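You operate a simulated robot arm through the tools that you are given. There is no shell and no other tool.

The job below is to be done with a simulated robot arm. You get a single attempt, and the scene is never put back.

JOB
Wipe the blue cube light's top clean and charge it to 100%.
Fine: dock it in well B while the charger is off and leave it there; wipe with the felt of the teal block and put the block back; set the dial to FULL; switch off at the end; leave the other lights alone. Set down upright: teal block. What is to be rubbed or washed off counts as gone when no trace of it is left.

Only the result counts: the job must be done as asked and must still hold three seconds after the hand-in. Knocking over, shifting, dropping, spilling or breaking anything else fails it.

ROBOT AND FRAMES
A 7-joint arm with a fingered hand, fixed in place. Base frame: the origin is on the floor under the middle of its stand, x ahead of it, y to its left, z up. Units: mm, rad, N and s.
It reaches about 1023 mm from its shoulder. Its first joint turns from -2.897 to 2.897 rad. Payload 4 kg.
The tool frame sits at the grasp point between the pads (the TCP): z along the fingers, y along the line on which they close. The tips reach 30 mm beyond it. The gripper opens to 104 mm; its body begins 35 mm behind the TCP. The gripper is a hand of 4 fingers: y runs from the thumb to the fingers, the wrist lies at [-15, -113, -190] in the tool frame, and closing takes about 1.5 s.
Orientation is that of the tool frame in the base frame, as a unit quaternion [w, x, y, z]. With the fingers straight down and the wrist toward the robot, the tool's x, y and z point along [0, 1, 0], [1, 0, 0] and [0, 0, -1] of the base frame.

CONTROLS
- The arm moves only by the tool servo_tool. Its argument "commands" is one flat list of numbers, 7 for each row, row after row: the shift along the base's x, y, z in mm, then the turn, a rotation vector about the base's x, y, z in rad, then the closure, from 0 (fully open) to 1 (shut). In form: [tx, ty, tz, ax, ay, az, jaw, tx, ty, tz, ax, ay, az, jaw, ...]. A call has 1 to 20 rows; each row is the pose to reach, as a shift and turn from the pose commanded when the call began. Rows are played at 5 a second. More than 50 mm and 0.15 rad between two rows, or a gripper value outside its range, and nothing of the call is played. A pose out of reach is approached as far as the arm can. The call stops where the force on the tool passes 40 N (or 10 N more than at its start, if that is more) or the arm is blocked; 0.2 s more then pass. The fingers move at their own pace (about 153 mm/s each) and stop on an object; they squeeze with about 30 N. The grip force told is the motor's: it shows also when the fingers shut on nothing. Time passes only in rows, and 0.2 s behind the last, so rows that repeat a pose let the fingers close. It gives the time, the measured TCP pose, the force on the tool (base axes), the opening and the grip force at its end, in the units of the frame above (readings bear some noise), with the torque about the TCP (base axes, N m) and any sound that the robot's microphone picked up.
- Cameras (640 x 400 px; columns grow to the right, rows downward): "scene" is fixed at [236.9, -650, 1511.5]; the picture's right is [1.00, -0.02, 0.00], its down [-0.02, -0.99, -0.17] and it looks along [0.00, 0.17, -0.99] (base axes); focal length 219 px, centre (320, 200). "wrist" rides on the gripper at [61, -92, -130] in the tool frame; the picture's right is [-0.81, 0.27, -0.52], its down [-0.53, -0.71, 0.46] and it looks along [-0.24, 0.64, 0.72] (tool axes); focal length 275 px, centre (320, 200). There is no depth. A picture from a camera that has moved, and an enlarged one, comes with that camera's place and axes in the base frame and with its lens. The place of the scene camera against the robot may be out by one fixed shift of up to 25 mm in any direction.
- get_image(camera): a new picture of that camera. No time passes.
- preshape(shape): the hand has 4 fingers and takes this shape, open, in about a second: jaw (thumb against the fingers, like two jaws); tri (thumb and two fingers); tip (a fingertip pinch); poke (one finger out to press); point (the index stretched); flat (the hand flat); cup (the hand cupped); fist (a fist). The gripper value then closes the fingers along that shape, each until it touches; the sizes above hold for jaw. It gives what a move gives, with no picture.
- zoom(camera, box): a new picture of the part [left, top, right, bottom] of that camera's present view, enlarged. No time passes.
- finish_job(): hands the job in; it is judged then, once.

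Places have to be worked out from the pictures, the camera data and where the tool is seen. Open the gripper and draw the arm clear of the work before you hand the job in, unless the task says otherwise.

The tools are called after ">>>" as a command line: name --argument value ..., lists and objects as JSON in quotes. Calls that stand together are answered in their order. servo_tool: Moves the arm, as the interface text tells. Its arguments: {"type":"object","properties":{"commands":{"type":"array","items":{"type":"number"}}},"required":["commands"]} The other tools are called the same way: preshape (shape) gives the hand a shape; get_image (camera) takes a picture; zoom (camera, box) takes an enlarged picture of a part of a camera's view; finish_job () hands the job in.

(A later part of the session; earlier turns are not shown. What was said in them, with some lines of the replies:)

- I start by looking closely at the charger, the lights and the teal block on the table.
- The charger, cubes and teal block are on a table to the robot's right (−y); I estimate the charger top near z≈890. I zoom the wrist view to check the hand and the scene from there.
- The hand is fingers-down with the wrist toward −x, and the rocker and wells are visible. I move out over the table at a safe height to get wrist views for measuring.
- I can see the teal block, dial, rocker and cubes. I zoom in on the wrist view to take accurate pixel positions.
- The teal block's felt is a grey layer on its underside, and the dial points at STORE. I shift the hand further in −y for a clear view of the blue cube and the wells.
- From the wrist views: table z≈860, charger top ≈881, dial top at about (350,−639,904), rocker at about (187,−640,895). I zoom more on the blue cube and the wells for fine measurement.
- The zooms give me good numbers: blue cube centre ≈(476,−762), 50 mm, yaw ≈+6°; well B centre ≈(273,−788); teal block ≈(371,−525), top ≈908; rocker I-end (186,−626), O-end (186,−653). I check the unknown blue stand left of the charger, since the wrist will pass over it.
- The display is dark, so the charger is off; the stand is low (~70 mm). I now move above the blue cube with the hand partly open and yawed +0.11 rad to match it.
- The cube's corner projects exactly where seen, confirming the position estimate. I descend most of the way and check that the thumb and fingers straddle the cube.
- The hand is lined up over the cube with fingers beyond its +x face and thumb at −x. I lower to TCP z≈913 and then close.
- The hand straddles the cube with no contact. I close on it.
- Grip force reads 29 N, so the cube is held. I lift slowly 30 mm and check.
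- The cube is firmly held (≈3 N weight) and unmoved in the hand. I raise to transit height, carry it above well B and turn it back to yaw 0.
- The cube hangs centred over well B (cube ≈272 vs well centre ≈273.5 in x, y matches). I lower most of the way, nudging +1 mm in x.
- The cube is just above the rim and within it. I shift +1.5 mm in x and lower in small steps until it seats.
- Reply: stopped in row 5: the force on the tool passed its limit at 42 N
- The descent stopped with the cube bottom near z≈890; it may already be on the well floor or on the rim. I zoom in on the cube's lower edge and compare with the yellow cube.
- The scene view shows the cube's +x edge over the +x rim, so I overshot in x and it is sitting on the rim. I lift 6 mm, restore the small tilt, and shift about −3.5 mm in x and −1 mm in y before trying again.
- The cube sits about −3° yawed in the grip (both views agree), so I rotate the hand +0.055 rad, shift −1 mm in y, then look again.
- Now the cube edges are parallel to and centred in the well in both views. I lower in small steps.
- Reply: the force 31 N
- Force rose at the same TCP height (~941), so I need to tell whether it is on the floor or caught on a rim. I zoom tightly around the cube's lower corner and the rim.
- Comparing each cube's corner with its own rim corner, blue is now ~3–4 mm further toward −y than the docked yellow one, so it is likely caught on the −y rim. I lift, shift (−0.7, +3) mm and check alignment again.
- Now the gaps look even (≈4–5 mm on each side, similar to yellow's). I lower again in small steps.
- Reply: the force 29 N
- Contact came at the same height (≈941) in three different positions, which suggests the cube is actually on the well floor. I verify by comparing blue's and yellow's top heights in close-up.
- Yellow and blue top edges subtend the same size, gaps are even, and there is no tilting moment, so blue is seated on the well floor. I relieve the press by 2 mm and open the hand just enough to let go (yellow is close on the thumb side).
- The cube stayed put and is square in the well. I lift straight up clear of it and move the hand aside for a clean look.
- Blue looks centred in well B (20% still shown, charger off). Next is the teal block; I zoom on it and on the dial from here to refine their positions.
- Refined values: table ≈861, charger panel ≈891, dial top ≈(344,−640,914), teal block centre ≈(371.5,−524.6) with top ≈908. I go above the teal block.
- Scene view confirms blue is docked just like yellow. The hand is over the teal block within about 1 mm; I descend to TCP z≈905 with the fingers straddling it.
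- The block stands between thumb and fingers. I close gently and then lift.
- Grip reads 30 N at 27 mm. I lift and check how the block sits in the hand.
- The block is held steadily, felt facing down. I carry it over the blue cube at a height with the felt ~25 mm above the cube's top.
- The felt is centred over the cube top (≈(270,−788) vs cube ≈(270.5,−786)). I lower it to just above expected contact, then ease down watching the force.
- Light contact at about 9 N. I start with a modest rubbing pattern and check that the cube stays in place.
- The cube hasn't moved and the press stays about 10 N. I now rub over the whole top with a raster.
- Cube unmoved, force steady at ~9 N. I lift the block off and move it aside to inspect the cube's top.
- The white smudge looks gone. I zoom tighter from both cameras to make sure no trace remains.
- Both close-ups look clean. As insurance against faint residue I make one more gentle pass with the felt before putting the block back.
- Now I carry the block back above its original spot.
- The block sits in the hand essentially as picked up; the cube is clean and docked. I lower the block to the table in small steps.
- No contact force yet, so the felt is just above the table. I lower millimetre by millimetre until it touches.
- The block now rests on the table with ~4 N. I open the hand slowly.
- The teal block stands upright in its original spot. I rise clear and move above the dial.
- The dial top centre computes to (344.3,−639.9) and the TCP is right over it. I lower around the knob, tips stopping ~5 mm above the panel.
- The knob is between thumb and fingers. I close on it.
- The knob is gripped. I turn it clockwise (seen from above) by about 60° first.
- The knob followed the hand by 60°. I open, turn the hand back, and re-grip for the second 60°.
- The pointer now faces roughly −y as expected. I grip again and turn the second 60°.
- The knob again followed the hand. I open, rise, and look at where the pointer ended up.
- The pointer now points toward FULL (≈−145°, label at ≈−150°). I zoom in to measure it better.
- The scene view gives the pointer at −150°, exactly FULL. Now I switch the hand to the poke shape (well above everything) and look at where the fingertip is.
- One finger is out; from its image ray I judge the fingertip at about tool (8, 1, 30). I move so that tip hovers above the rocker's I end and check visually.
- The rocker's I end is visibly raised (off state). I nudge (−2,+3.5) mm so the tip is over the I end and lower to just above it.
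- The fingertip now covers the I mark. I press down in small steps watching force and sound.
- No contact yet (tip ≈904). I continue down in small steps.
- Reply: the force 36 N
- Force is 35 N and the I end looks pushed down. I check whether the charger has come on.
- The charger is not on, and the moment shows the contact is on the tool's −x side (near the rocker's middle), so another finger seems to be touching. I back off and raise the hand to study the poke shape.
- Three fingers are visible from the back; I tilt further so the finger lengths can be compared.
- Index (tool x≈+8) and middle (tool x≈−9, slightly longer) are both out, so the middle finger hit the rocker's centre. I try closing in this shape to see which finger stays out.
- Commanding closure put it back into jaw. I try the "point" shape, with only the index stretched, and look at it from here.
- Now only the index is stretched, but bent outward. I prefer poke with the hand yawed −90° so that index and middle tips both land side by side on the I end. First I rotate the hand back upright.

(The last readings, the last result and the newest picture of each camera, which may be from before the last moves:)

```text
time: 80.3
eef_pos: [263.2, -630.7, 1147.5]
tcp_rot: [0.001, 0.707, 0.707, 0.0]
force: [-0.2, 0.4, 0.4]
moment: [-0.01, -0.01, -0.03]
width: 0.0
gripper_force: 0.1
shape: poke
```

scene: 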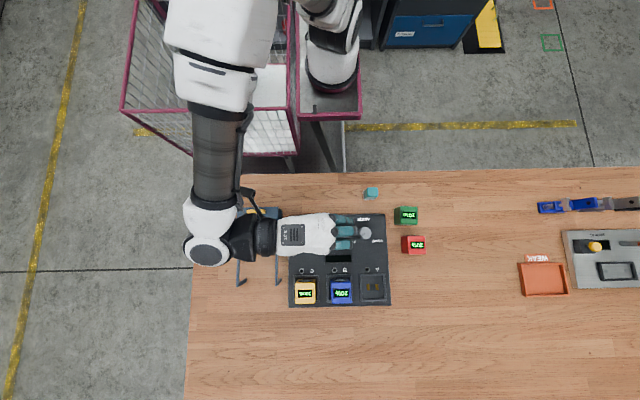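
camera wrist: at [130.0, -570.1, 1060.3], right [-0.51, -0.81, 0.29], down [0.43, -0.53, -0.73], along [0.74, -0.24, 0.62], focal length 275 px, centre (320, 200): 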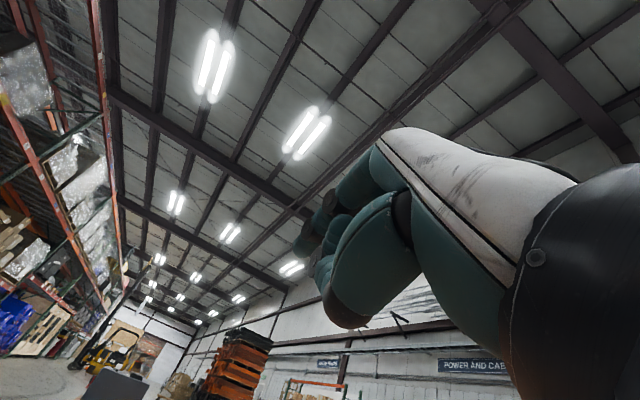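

Upright and in poke shape. I yaw the hand −90° while moving above the rocker's I end at a safe height.

>>> servo_tool --commands '[-6.4, 0.7, -10, 0, 0, -0.131, 0, -12.8, 1.3, -20, 0, 0, -0.262, 0, -19.2, 2, -30, 0, 0, -0.393, 0, -25.6, 2.7, -40, 0, 0, -0.524, 0, -32, 3.3, -50, 0, 0, -0.655, 0, -38.4, 4, -60, 0, 0, -0.785, 0, -44.8, 4.7, -70, 0, 0, -0.916, 0, -51.2, 5.3, -80, 0, 0, -1.047, 0, -57.6, 6, -90, 0, 0, -1.178, 0, -64, 6.7, -100, 0, 0, -1.309, 0, -70.5, 7.3, -110, 0, 0, -1.44, 0, -77, 8, -120, 0, 0, -1.571, 0, -77, 8, -150, 0, 0, -1.571, 0, -77, 8, -180, 0, 0, -1.571, 0, -77, 8, -180, 0, 0, -1.571, 0]'

>>> get_image --camera "wrist"

>>> zoom --camera "wrist" --box '[220, 160, 400, 320]'

>>> get_image --camera "scene"

```text
time: 83.5
eef_pos: [185.4, -624.3, 968.0]
tcp_rot: [0.0, 1.0, -0.001, 0.0]
force: [0.3, 0.6, -0.3]
moment: [-0.03, 0.01, 0.01]
width: 0.0
gripper_force: 0.1
shape: poke
```

```text
taken
camera wrist: at [247.3, -531.5, 1098.7], right [-0.81, -0.27, 0.52], down [-0.53, 0.71, -0.46], along [-0.24, -0.64, -0.72], focal length 275 px, centre (320, 200)
```

wrist: 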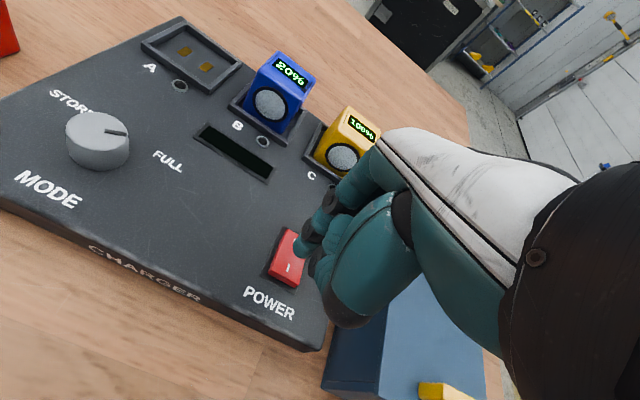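

```text
2.50 times, centred on (310, 240) of wrist
camera zoom: at [247.3, -531.5, 1098.7], right [-0.81, -0.27, 0.52], down [-0.53, 0.71, -0.46], along [-0.24, -0.64, -0.72], focal length 688 px, centre (345, 100)
```

zoom: 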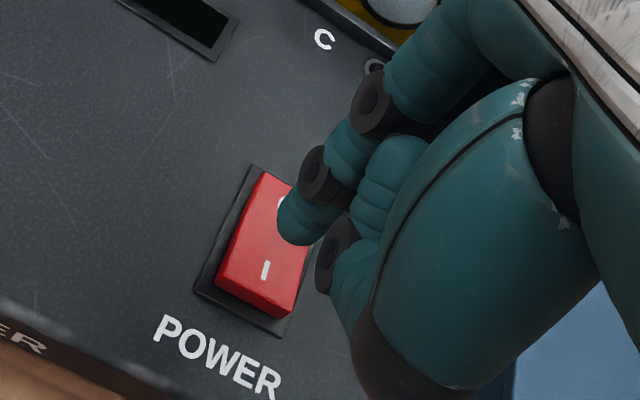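

```text
taken
```

scene: 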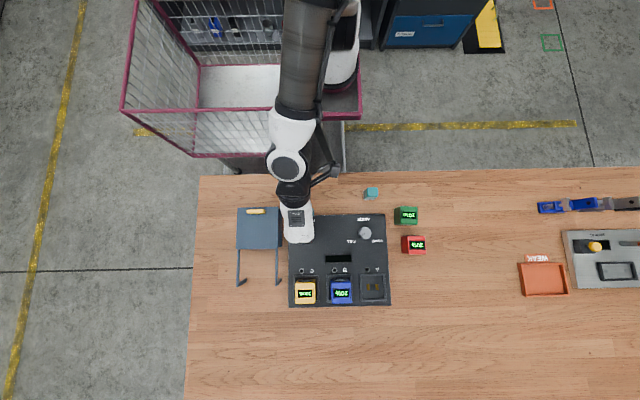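

Everything matches (I mark computes to (185.5,−627)); both fingertips should land on the I end. I shift +2 mm in y and lower to just above it.

>>> servo_tool --commands '[0, 2, -12, 0, 0, 0, 0, 0, 2, -22, 0, 0, 0, 0, 0, 2, -26, 0, 0, 0, 0, 0, 2, -26, 0, 0, 0, 0]'

>>> zoom --camera "wrist" --box '[220, 160, 400, 320]'

```text
time: 84.5
eef_pos: [186.6, -621.0, 941.5]
tcp_rot: [-0.001, 1.0, 0.0, -0.001]
force: [0.3, -0.8, -0.2]
moment: [0.0, 0.04, -0.01]
width: 0.0
gripper_force: 0.1
shape: poke
```

```text
2.50 times, centred on (310, 240) of wrist
camera zoom: at [247.0, -529.5, 1072.5], right [-0.81, -0.27, 0.52], down [-0.53, 0.71, -0.46], along [-0.24, -0.64, -0.72], focal length 688 px, centre (345, 100)
```

zoom: 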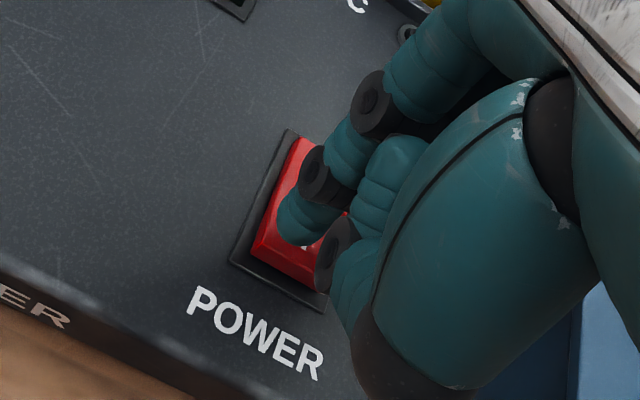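

The index tip is over the I mark. I press down in small steps.

>>> servo_tool --commands '[0, 0, -2, 0, 0, 0, 0, 0, 0, -4, 0, 0, 0, 0, 0, 0, -6, 0, 0, 0, 0, 0, 0, -8, 0, 0, 0, 0, 0, 0, -8, 0, 0, 0, 0]'

>>> zoom --camera "wrist" --box '[220, 160, 400, 320]'

>>> zoom --camera "scene" --box '[280, 210, 400, 310]'

```text
time: 85.7
eef_pos: [185.2, -621.8, 933.5]
tcp_rot: [0.0, 1.0, -0.001, 0.0]
force: [-0.2, -0.3, 0.5]
moment: [0.0, 0.0, -0.04]
width: 0.3
gripper_force: 0.0
shape: poke
```

```text
2.50 times, centred on (310, 240) of wrist
camera zoom: at [246.9, -529.6, 1064.6], right [-0.81, -0.27, 0.52], down [-0.53, 0.71, -0.46], along [-0.24, -0.64, -0.72], focal length 688 px, centre (345, 100)
```

zoom: 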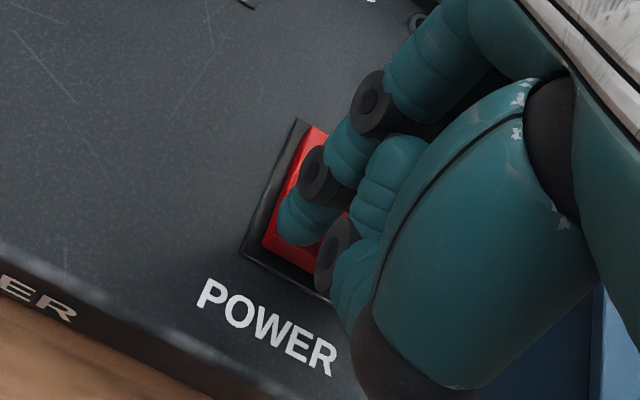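

```text
4.00 times, centred on (340, 260) of scene
camera zoom: at [236.9, -650.0, 1511.5], right [1.0, -0.02, 0.0], down [-0.02, -0.99, -0.17], along [0.0, 0.17, -0.99], focal length 877 px, centre (240, -40)
```

zoom: 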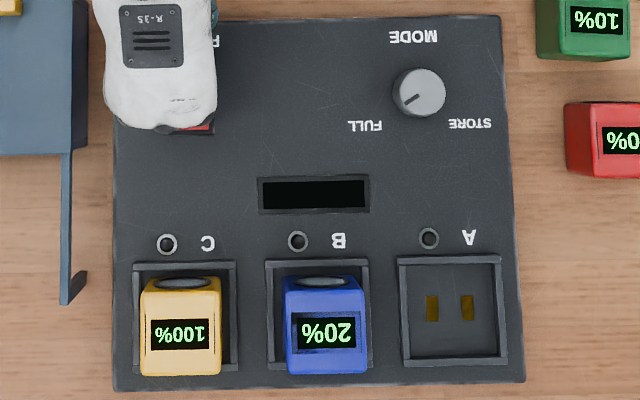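

Still no contact at TCP 933.5. I continue lowering in small steps.

>>> servo_tool --commands '[0, 0, -1.5, 0, 0, 0, 0, 0, 0, -3, 0, 0, 0, 0, 0, 0, -4.5, 0, 0, 0, 0, 0, 0, -6, 0, 0, 0, 0, 0, 0, -6, 0, 0, 0, 0]'

>>> zoom --camera "wrist" --box '[220, 160, 400, 320]'

>>> zoom --camera "scene" --box '[280, 210, 400, 310]'

```text
time: 86.9
eef_pos: [186.2, -621.3, 927.4]
tcp_rot: [0.0, 1.0, -0.001, 0.0]
force: [-1.0, -0.9, 6.6]
moment: [-0.02, 0.01, 0.0]
width: 0.0
gripper_force: 0.1
shape: poke
```

```text
2.50 times, centred on (310, 240) of wrist
camera zoom: at [247.0, -529.5, 1058.9], right [-0.81, -0.27, 0.52], down [-0.53, 0.71, -0.46], along [-0.24, -0.65, -0.72], focal length 688 px, centre (345, 100)
```

zoom: 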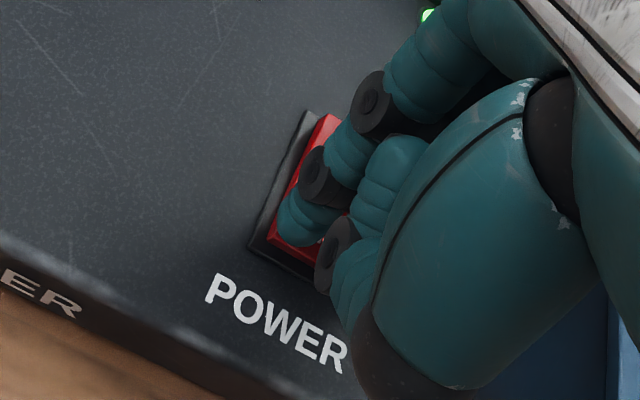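

```text
4.00 times, centred on (340, 260) of scene
camera zoom: at [236.9, -650.0, 1511.5], right [1.0, -0.02, 0.0], down [-0.02, -0.99, -0.17], along [0.0, 0.17, -0.99], focal length 877 px, centre (240, -40)
```

zoom: 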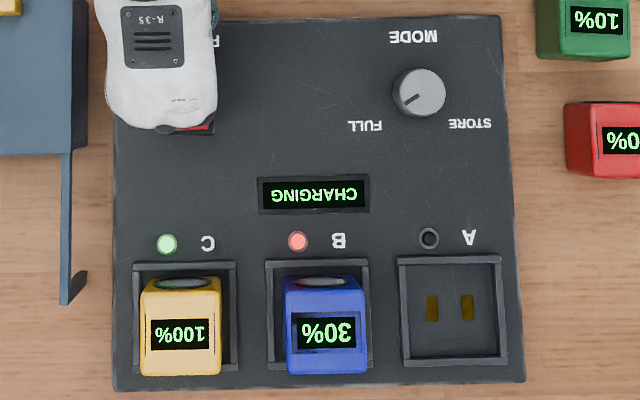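

The charger is on: display says CHARGING, B's LED is red, blue reads 30%. I lift off and shift over the O end while it charges.

>>> servo_tool --commands '[0, 0, 8, 0, 0, 0, 0, 0, 0, 20, 0, 0, 0, 0, 0, -16, 22, 0, 0, 0, 0, 0, -32, 22, 0, 0, 0, 0]'

>>> zoom --camera "scene" --box '[280, 210, 400, 310]'

>>> zoom --camera "wrist" --box '[220, 160, 400, 320]'

```text
time: 87.9
eef_pos: [185.0, -654.0, 949.4]
tcp_rot: [0.0, 1.0, 0.0, 0.0]
force: [-0.5, 0.3, 0.3]
moment: [0.02, 0.02, -0.01]
width: 0.1
gripper_force: 0.1
shape: poke
```

```text
4.00 times, centred on (340, 260) of scene
camera zoom: at [236.9, -650.0, 1511.5], right [1.0, -0.02, 0.0], down [-0.02, -0.99, -0.17], along [0.0, 0.17, -0.99], focal length 877 px, centre (240, -40)
```

zoom: 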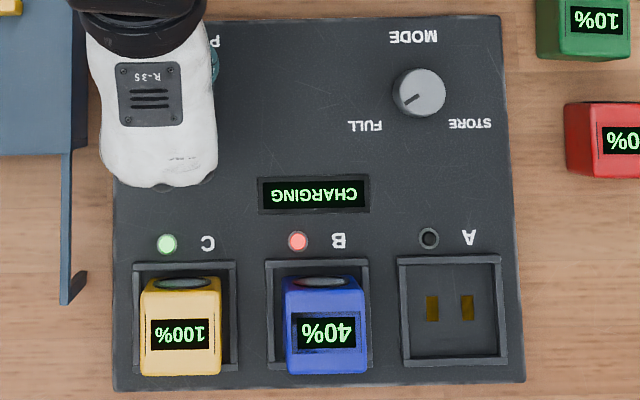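

```text
2.50 times, centred on (310, 240) of wrist
camera zoom: at [247.2, -561.3, 1080.9], right [-0.81, -0.27, 0.52], down [-0.53, 0.71, -0.46], along [-0.24, -0.64, -0.72], focal length 688 px, centre (345, 100)
```

zoom: 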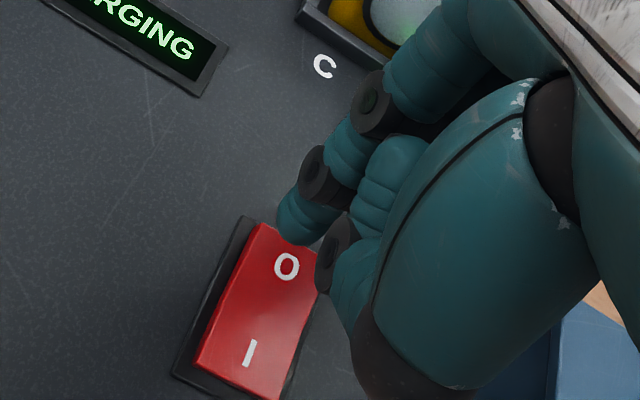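

Charging runs at about 10% per second (40% now). The fingers hover above the O end; I wait about 4 seconds and check.

>>> servo_tool --commands '[0, 0, 0, 0, 0, 0, 0, 0, 0, 0, 0, 0, 0, 0, 0, 0, 0, 0, 0, 0, 0, 0, 0, 0, 0, 0, 0, 0, 0, 0, 0, 0, 0, 0, 0, 0, 0, 0, 0, 0, 0, 0, 0, 0, 0, 0, 0, 0, 0, 0, 0, 0, 0, 0, 0, 0, 0, 0, 0, 0, 0, 0, 0, 0, 0, 0, 0, 0, 0, 0, 0, 0, 0, 0, 0, 0, 0, 0, 0, 0, 0, 0, 0, 0, 0, 0, 0, 0, 0, 0, 0, 0, 0, 0, 0, 0, 0, 0, 0, 0, 0, 0, 0, 0, 0, 0, 0, 0, 0, 0, 0, 0, 0, 0, 0, 0, 0, 0, 0, 0, 0, 0, 0, 0, 0, 0, 0, 0, 0, 0, 0, 0, 0, 0, 0, 0, 0, 0, 0, 0]'

>>> zoom --camera "scene" --box '[280, 210, 400, 310]'

```text
time: 92.1
eef_pos: [185.4, -653.3, 949.5]
tcp_rot: [0.0, 1.0, -0.001, 0.001]
force: [-0.8, -0.5, 0.7]
moment: [0.01, 0.01, 0.04]
width: 0.3
gripper_force: 0.1
shape: poke
```

```text
4.00 times, centred on (340, 260) of scene
camera zoom: at [236.9, -650.0, 1511.5], right [1.0, -0.02, 0.0], down [-0.02, -0.99, -0.17], along [0.0, 0.17, -0.99], focal length 877 px, centre (240, -40)
```

zoom: 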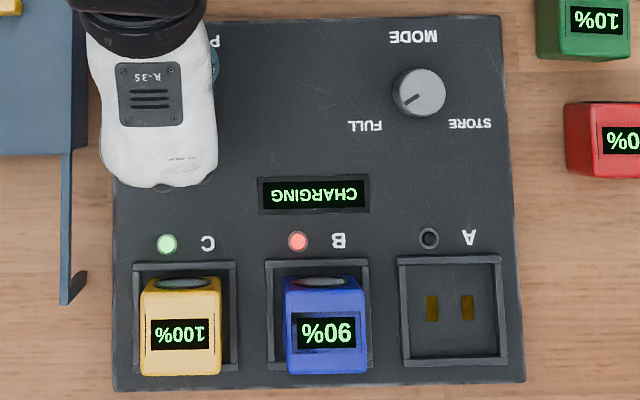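

Blue is at 90%. I wait another 1.2 seconds and check again.

>>> servo_tool --commands '[0, 0, 0, 0, 0, 0, 0, 0, 0, 0, 0, 0, 0, 0, 0, 0, 0, 0, 0, 0, 0, 0, 0, 0, 0, 0, 0, 0, 0, 0, 0, 0, 0, 0, 0]'

>>> zoom --camera "scene" --box '[280, 210, 400, 310]'

```text
time: 93.3
eef_pos: [185.3, -652.5, 949.7]
tcp_rot: [0.001, 1.0, 0.001, 0.001]
force: [0.5, 0.1, 0.1]
moment: [0.03, 0.01, -0.02]
width: 0.0
gripper_force: 0.1
shape: poke
```

```text
4.00 times, centred on (340, 260) of scene
camera zoom: at [236.9, -650.0, 1511.5], right [1.0, -0.02, 0.0], down [-0.02, -0.99, -0.17], along [0.0, 0.17, -0.99], focal length 877 px, centre (240, -40)
```

zoom: 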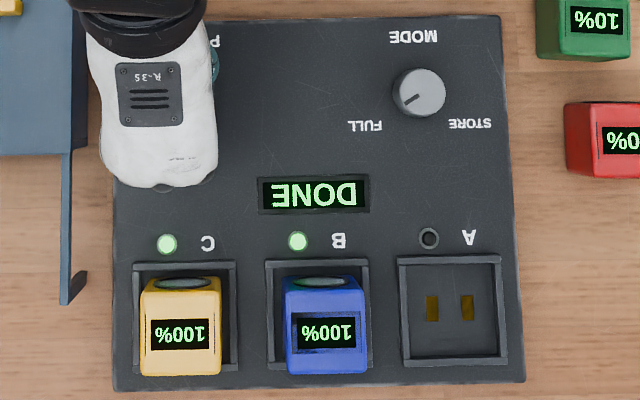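

The display says DONE and blue reads 100%. I now press the O end down to switch off.

>>> servo_tool --commands '[0, -1, -6, 0, 0, 0, 0, 0, -1, -12, 0, 0, 0, 0, 0, -1, -15, 0, 0, 0, 0, 0, -1, -18, 0, 0, 0, 0, 0, -1, -20, 0, 0, 0, 0, 0, -1, -22, 0, 0, 0, 0, 0, -1, -22, 0, 0, 0, 0]'

>>> zoom --camera "scene" --box '[280, 210, 400, 310]'

>>> zoom --camera "wrist" --box '[220, 160, 400, 320]'

```text
time: 94.9
eef_pos: [186.7, -654.6, 927.8]
tcp_rot: [0.002, 1.0, 0.0, 0.0]
force: [0.5, -3.5, 13.8]
moment: [-0.09, 0.14, 0.04]
width: 0.0
gripper_force: 0.1
shape: poke
```

```text
4.00 times, centred on (340, 260) of scene
camera zoom: at [236.9, -650.0, 1511.5], right [1.0, -0.02, 0.0], down [-0.02, -0.99, -0.17], along [0.0, 0.17, -0.99], focal length 877 px, centre (240, -40)
```

zoom: 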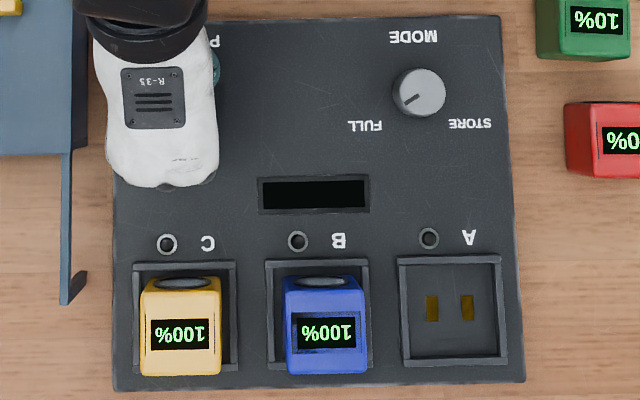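

```text
2.50 times, centred on (310, 240) of wrist
camera zoom: at [247.3, -562.8, 1059.3], right [-0.81, -0.27, 0.52], down [-0.53, 0.71, -0.46], along [-0.24, -0.65, -0.72], focal length 688 px, centre (345, 100)
```

zoom: 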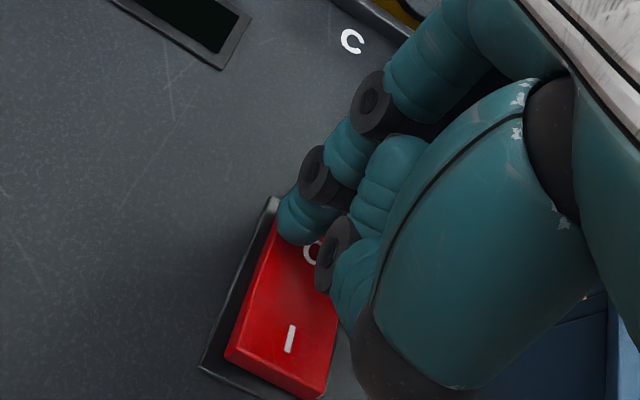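

The charger is off (display and LEDs dark) with blue at 100%. I lift straight up and draw the arm clear, then open the hand and review the scene.

>>> servo_tool --commands '[0, 0, 10, 0, 0, 0, 0, 0, 0, 35, 0, 0, 0, 0, 0, 0, 75, 0, 0, 0, 0, 0, 10, 120, 0, 0, 0, 0, 0, 30, 160, 0, 0, 0, 0, 0, 60, 195, 0, 0, 0, 0, 0, 100, 220, 0, 0, 0, 0, 0, 145, 235, 0, 0, 0, 0, 0, 190, 240, 0, 0, 0, 0, 0, 230, 240, 0, 0, 0, 0, 0, 230, 240, 0, 0, 0, 0]'

>>> preshape --shape "jaw"

>>> get_image --camera "scene"

>>> zoom --camera "scene" --box '[280, 180, 440, 310]'

>>> zoom --camera "scene" --box '[332, 280, 352, 300]'

>>> zoom --camera "scene" --box '[350, 180, 440, 240]'

```text
time: 97.3
eef_pos: [185.4, -423.8, 1166.0]
tcp_rot: [-0.001, 1.0, -0.001, 0.001]
force: [0.5, 0.6, 0.0]
moment: [-0.02, 0.01, 0.0]
width: 0.2
gripper_force: 0.0
shape: poke
```

```text
time: 98.2
eef_pos: [185.3, -424.6, 1166.2]
tcp_rot: [0.0, 1.0, -0.001, 0.001]
force: [0.0, 0.1, 0.7]
moment: [0.02, -0.01, 0.0]
width: 103.7
gripper_force: 0.0
shape: jaw
```

```text
taken
```

scene: 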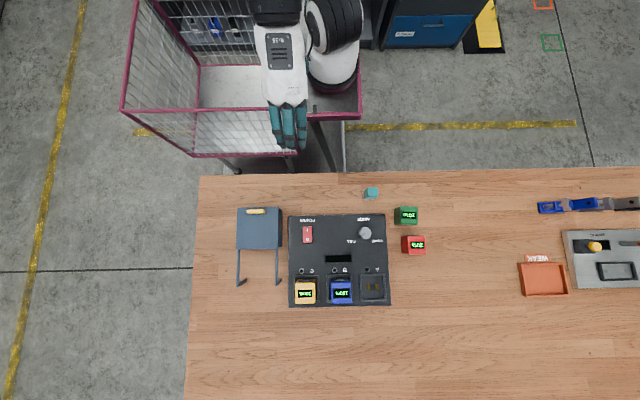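

```text
3.08 times, centred on (360, 245) of scene
camera zoom: at [236.9, -650.0, 1511.5], right [1.0, -0.02, 0.0], down [-0.02, -0.99, -0.17], along [0.0, 0.17, -0.99], focal length 675 px, centre (197, 62)
```

zoom: 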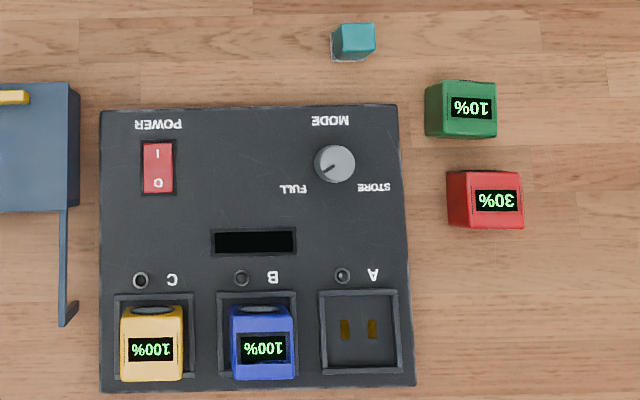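

```text
16.00 times, centred on (342, 290) of scene
camera zoom: at [236.9, -650.0, 1511.5], right [1.0, -0.02, 0.0], down [-0.02, -0.99, -0.17], along [0.0, 0.17, -0.99], focal length 3509 px, centre (-32, -1240)
```

zoom: 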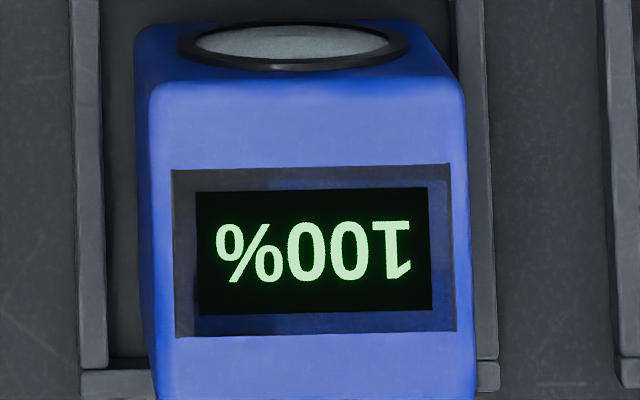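

```text
6.67 times, centred on (395, 210) of scene
camera zoom: at [236.9, -650.0, 1511.5], right [1.0, -0.02, 0.0], down [-0.02, -0.99, -0.17], along [0.0, 0.17, -0.99], focal length 1462 px, centre (-180, 133)
```

zoom: 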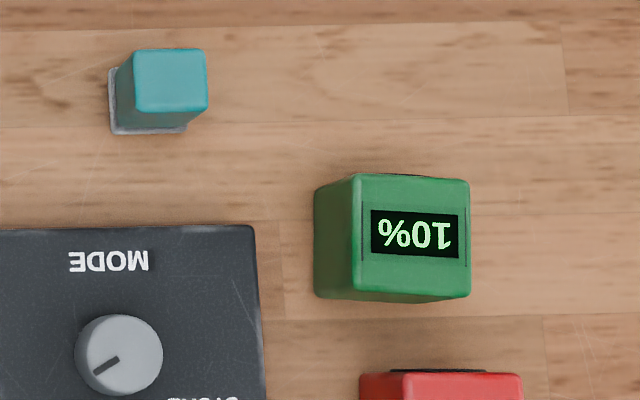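

The blue cube is clean, shows 100% and sits in well B. The dial points to FULL, the charger is off, and the teal block stands upright within about 2 mm of its original spot. The other lights are untouched, and the hand is open and clear, so I hand in the job.

>>> finish_job

```text
The job is handed in.
```

The blue cube light is docked in well B, wiped clean and charged to 100%, and I handed the job in. It has not been judged yet. The last pictures before hand-in showed:

- **Blue cube:** it went into well B while the charger was off. After wiping, close-ups showed no trace of the smudge. The charger read DONE with the cube at 100%.
- **Dial:** it points to FULL.
- **Charger:** it is switched off, with the display and lamps dark.
- **Teal block:** I put it back upright, within about 2 mm of where it started.
- **Other lights:** green and red were not touched. Yellow stayed in well C at 100%; it was docked there while the charger ran.

Seating the cube took three tries. On the first it caught the edge of the well, so I lifted, re-aligned and lowered it again. My first press on the power switch landed near its middle and did not switch the charger on. I repositioned the hand and the second press worked.
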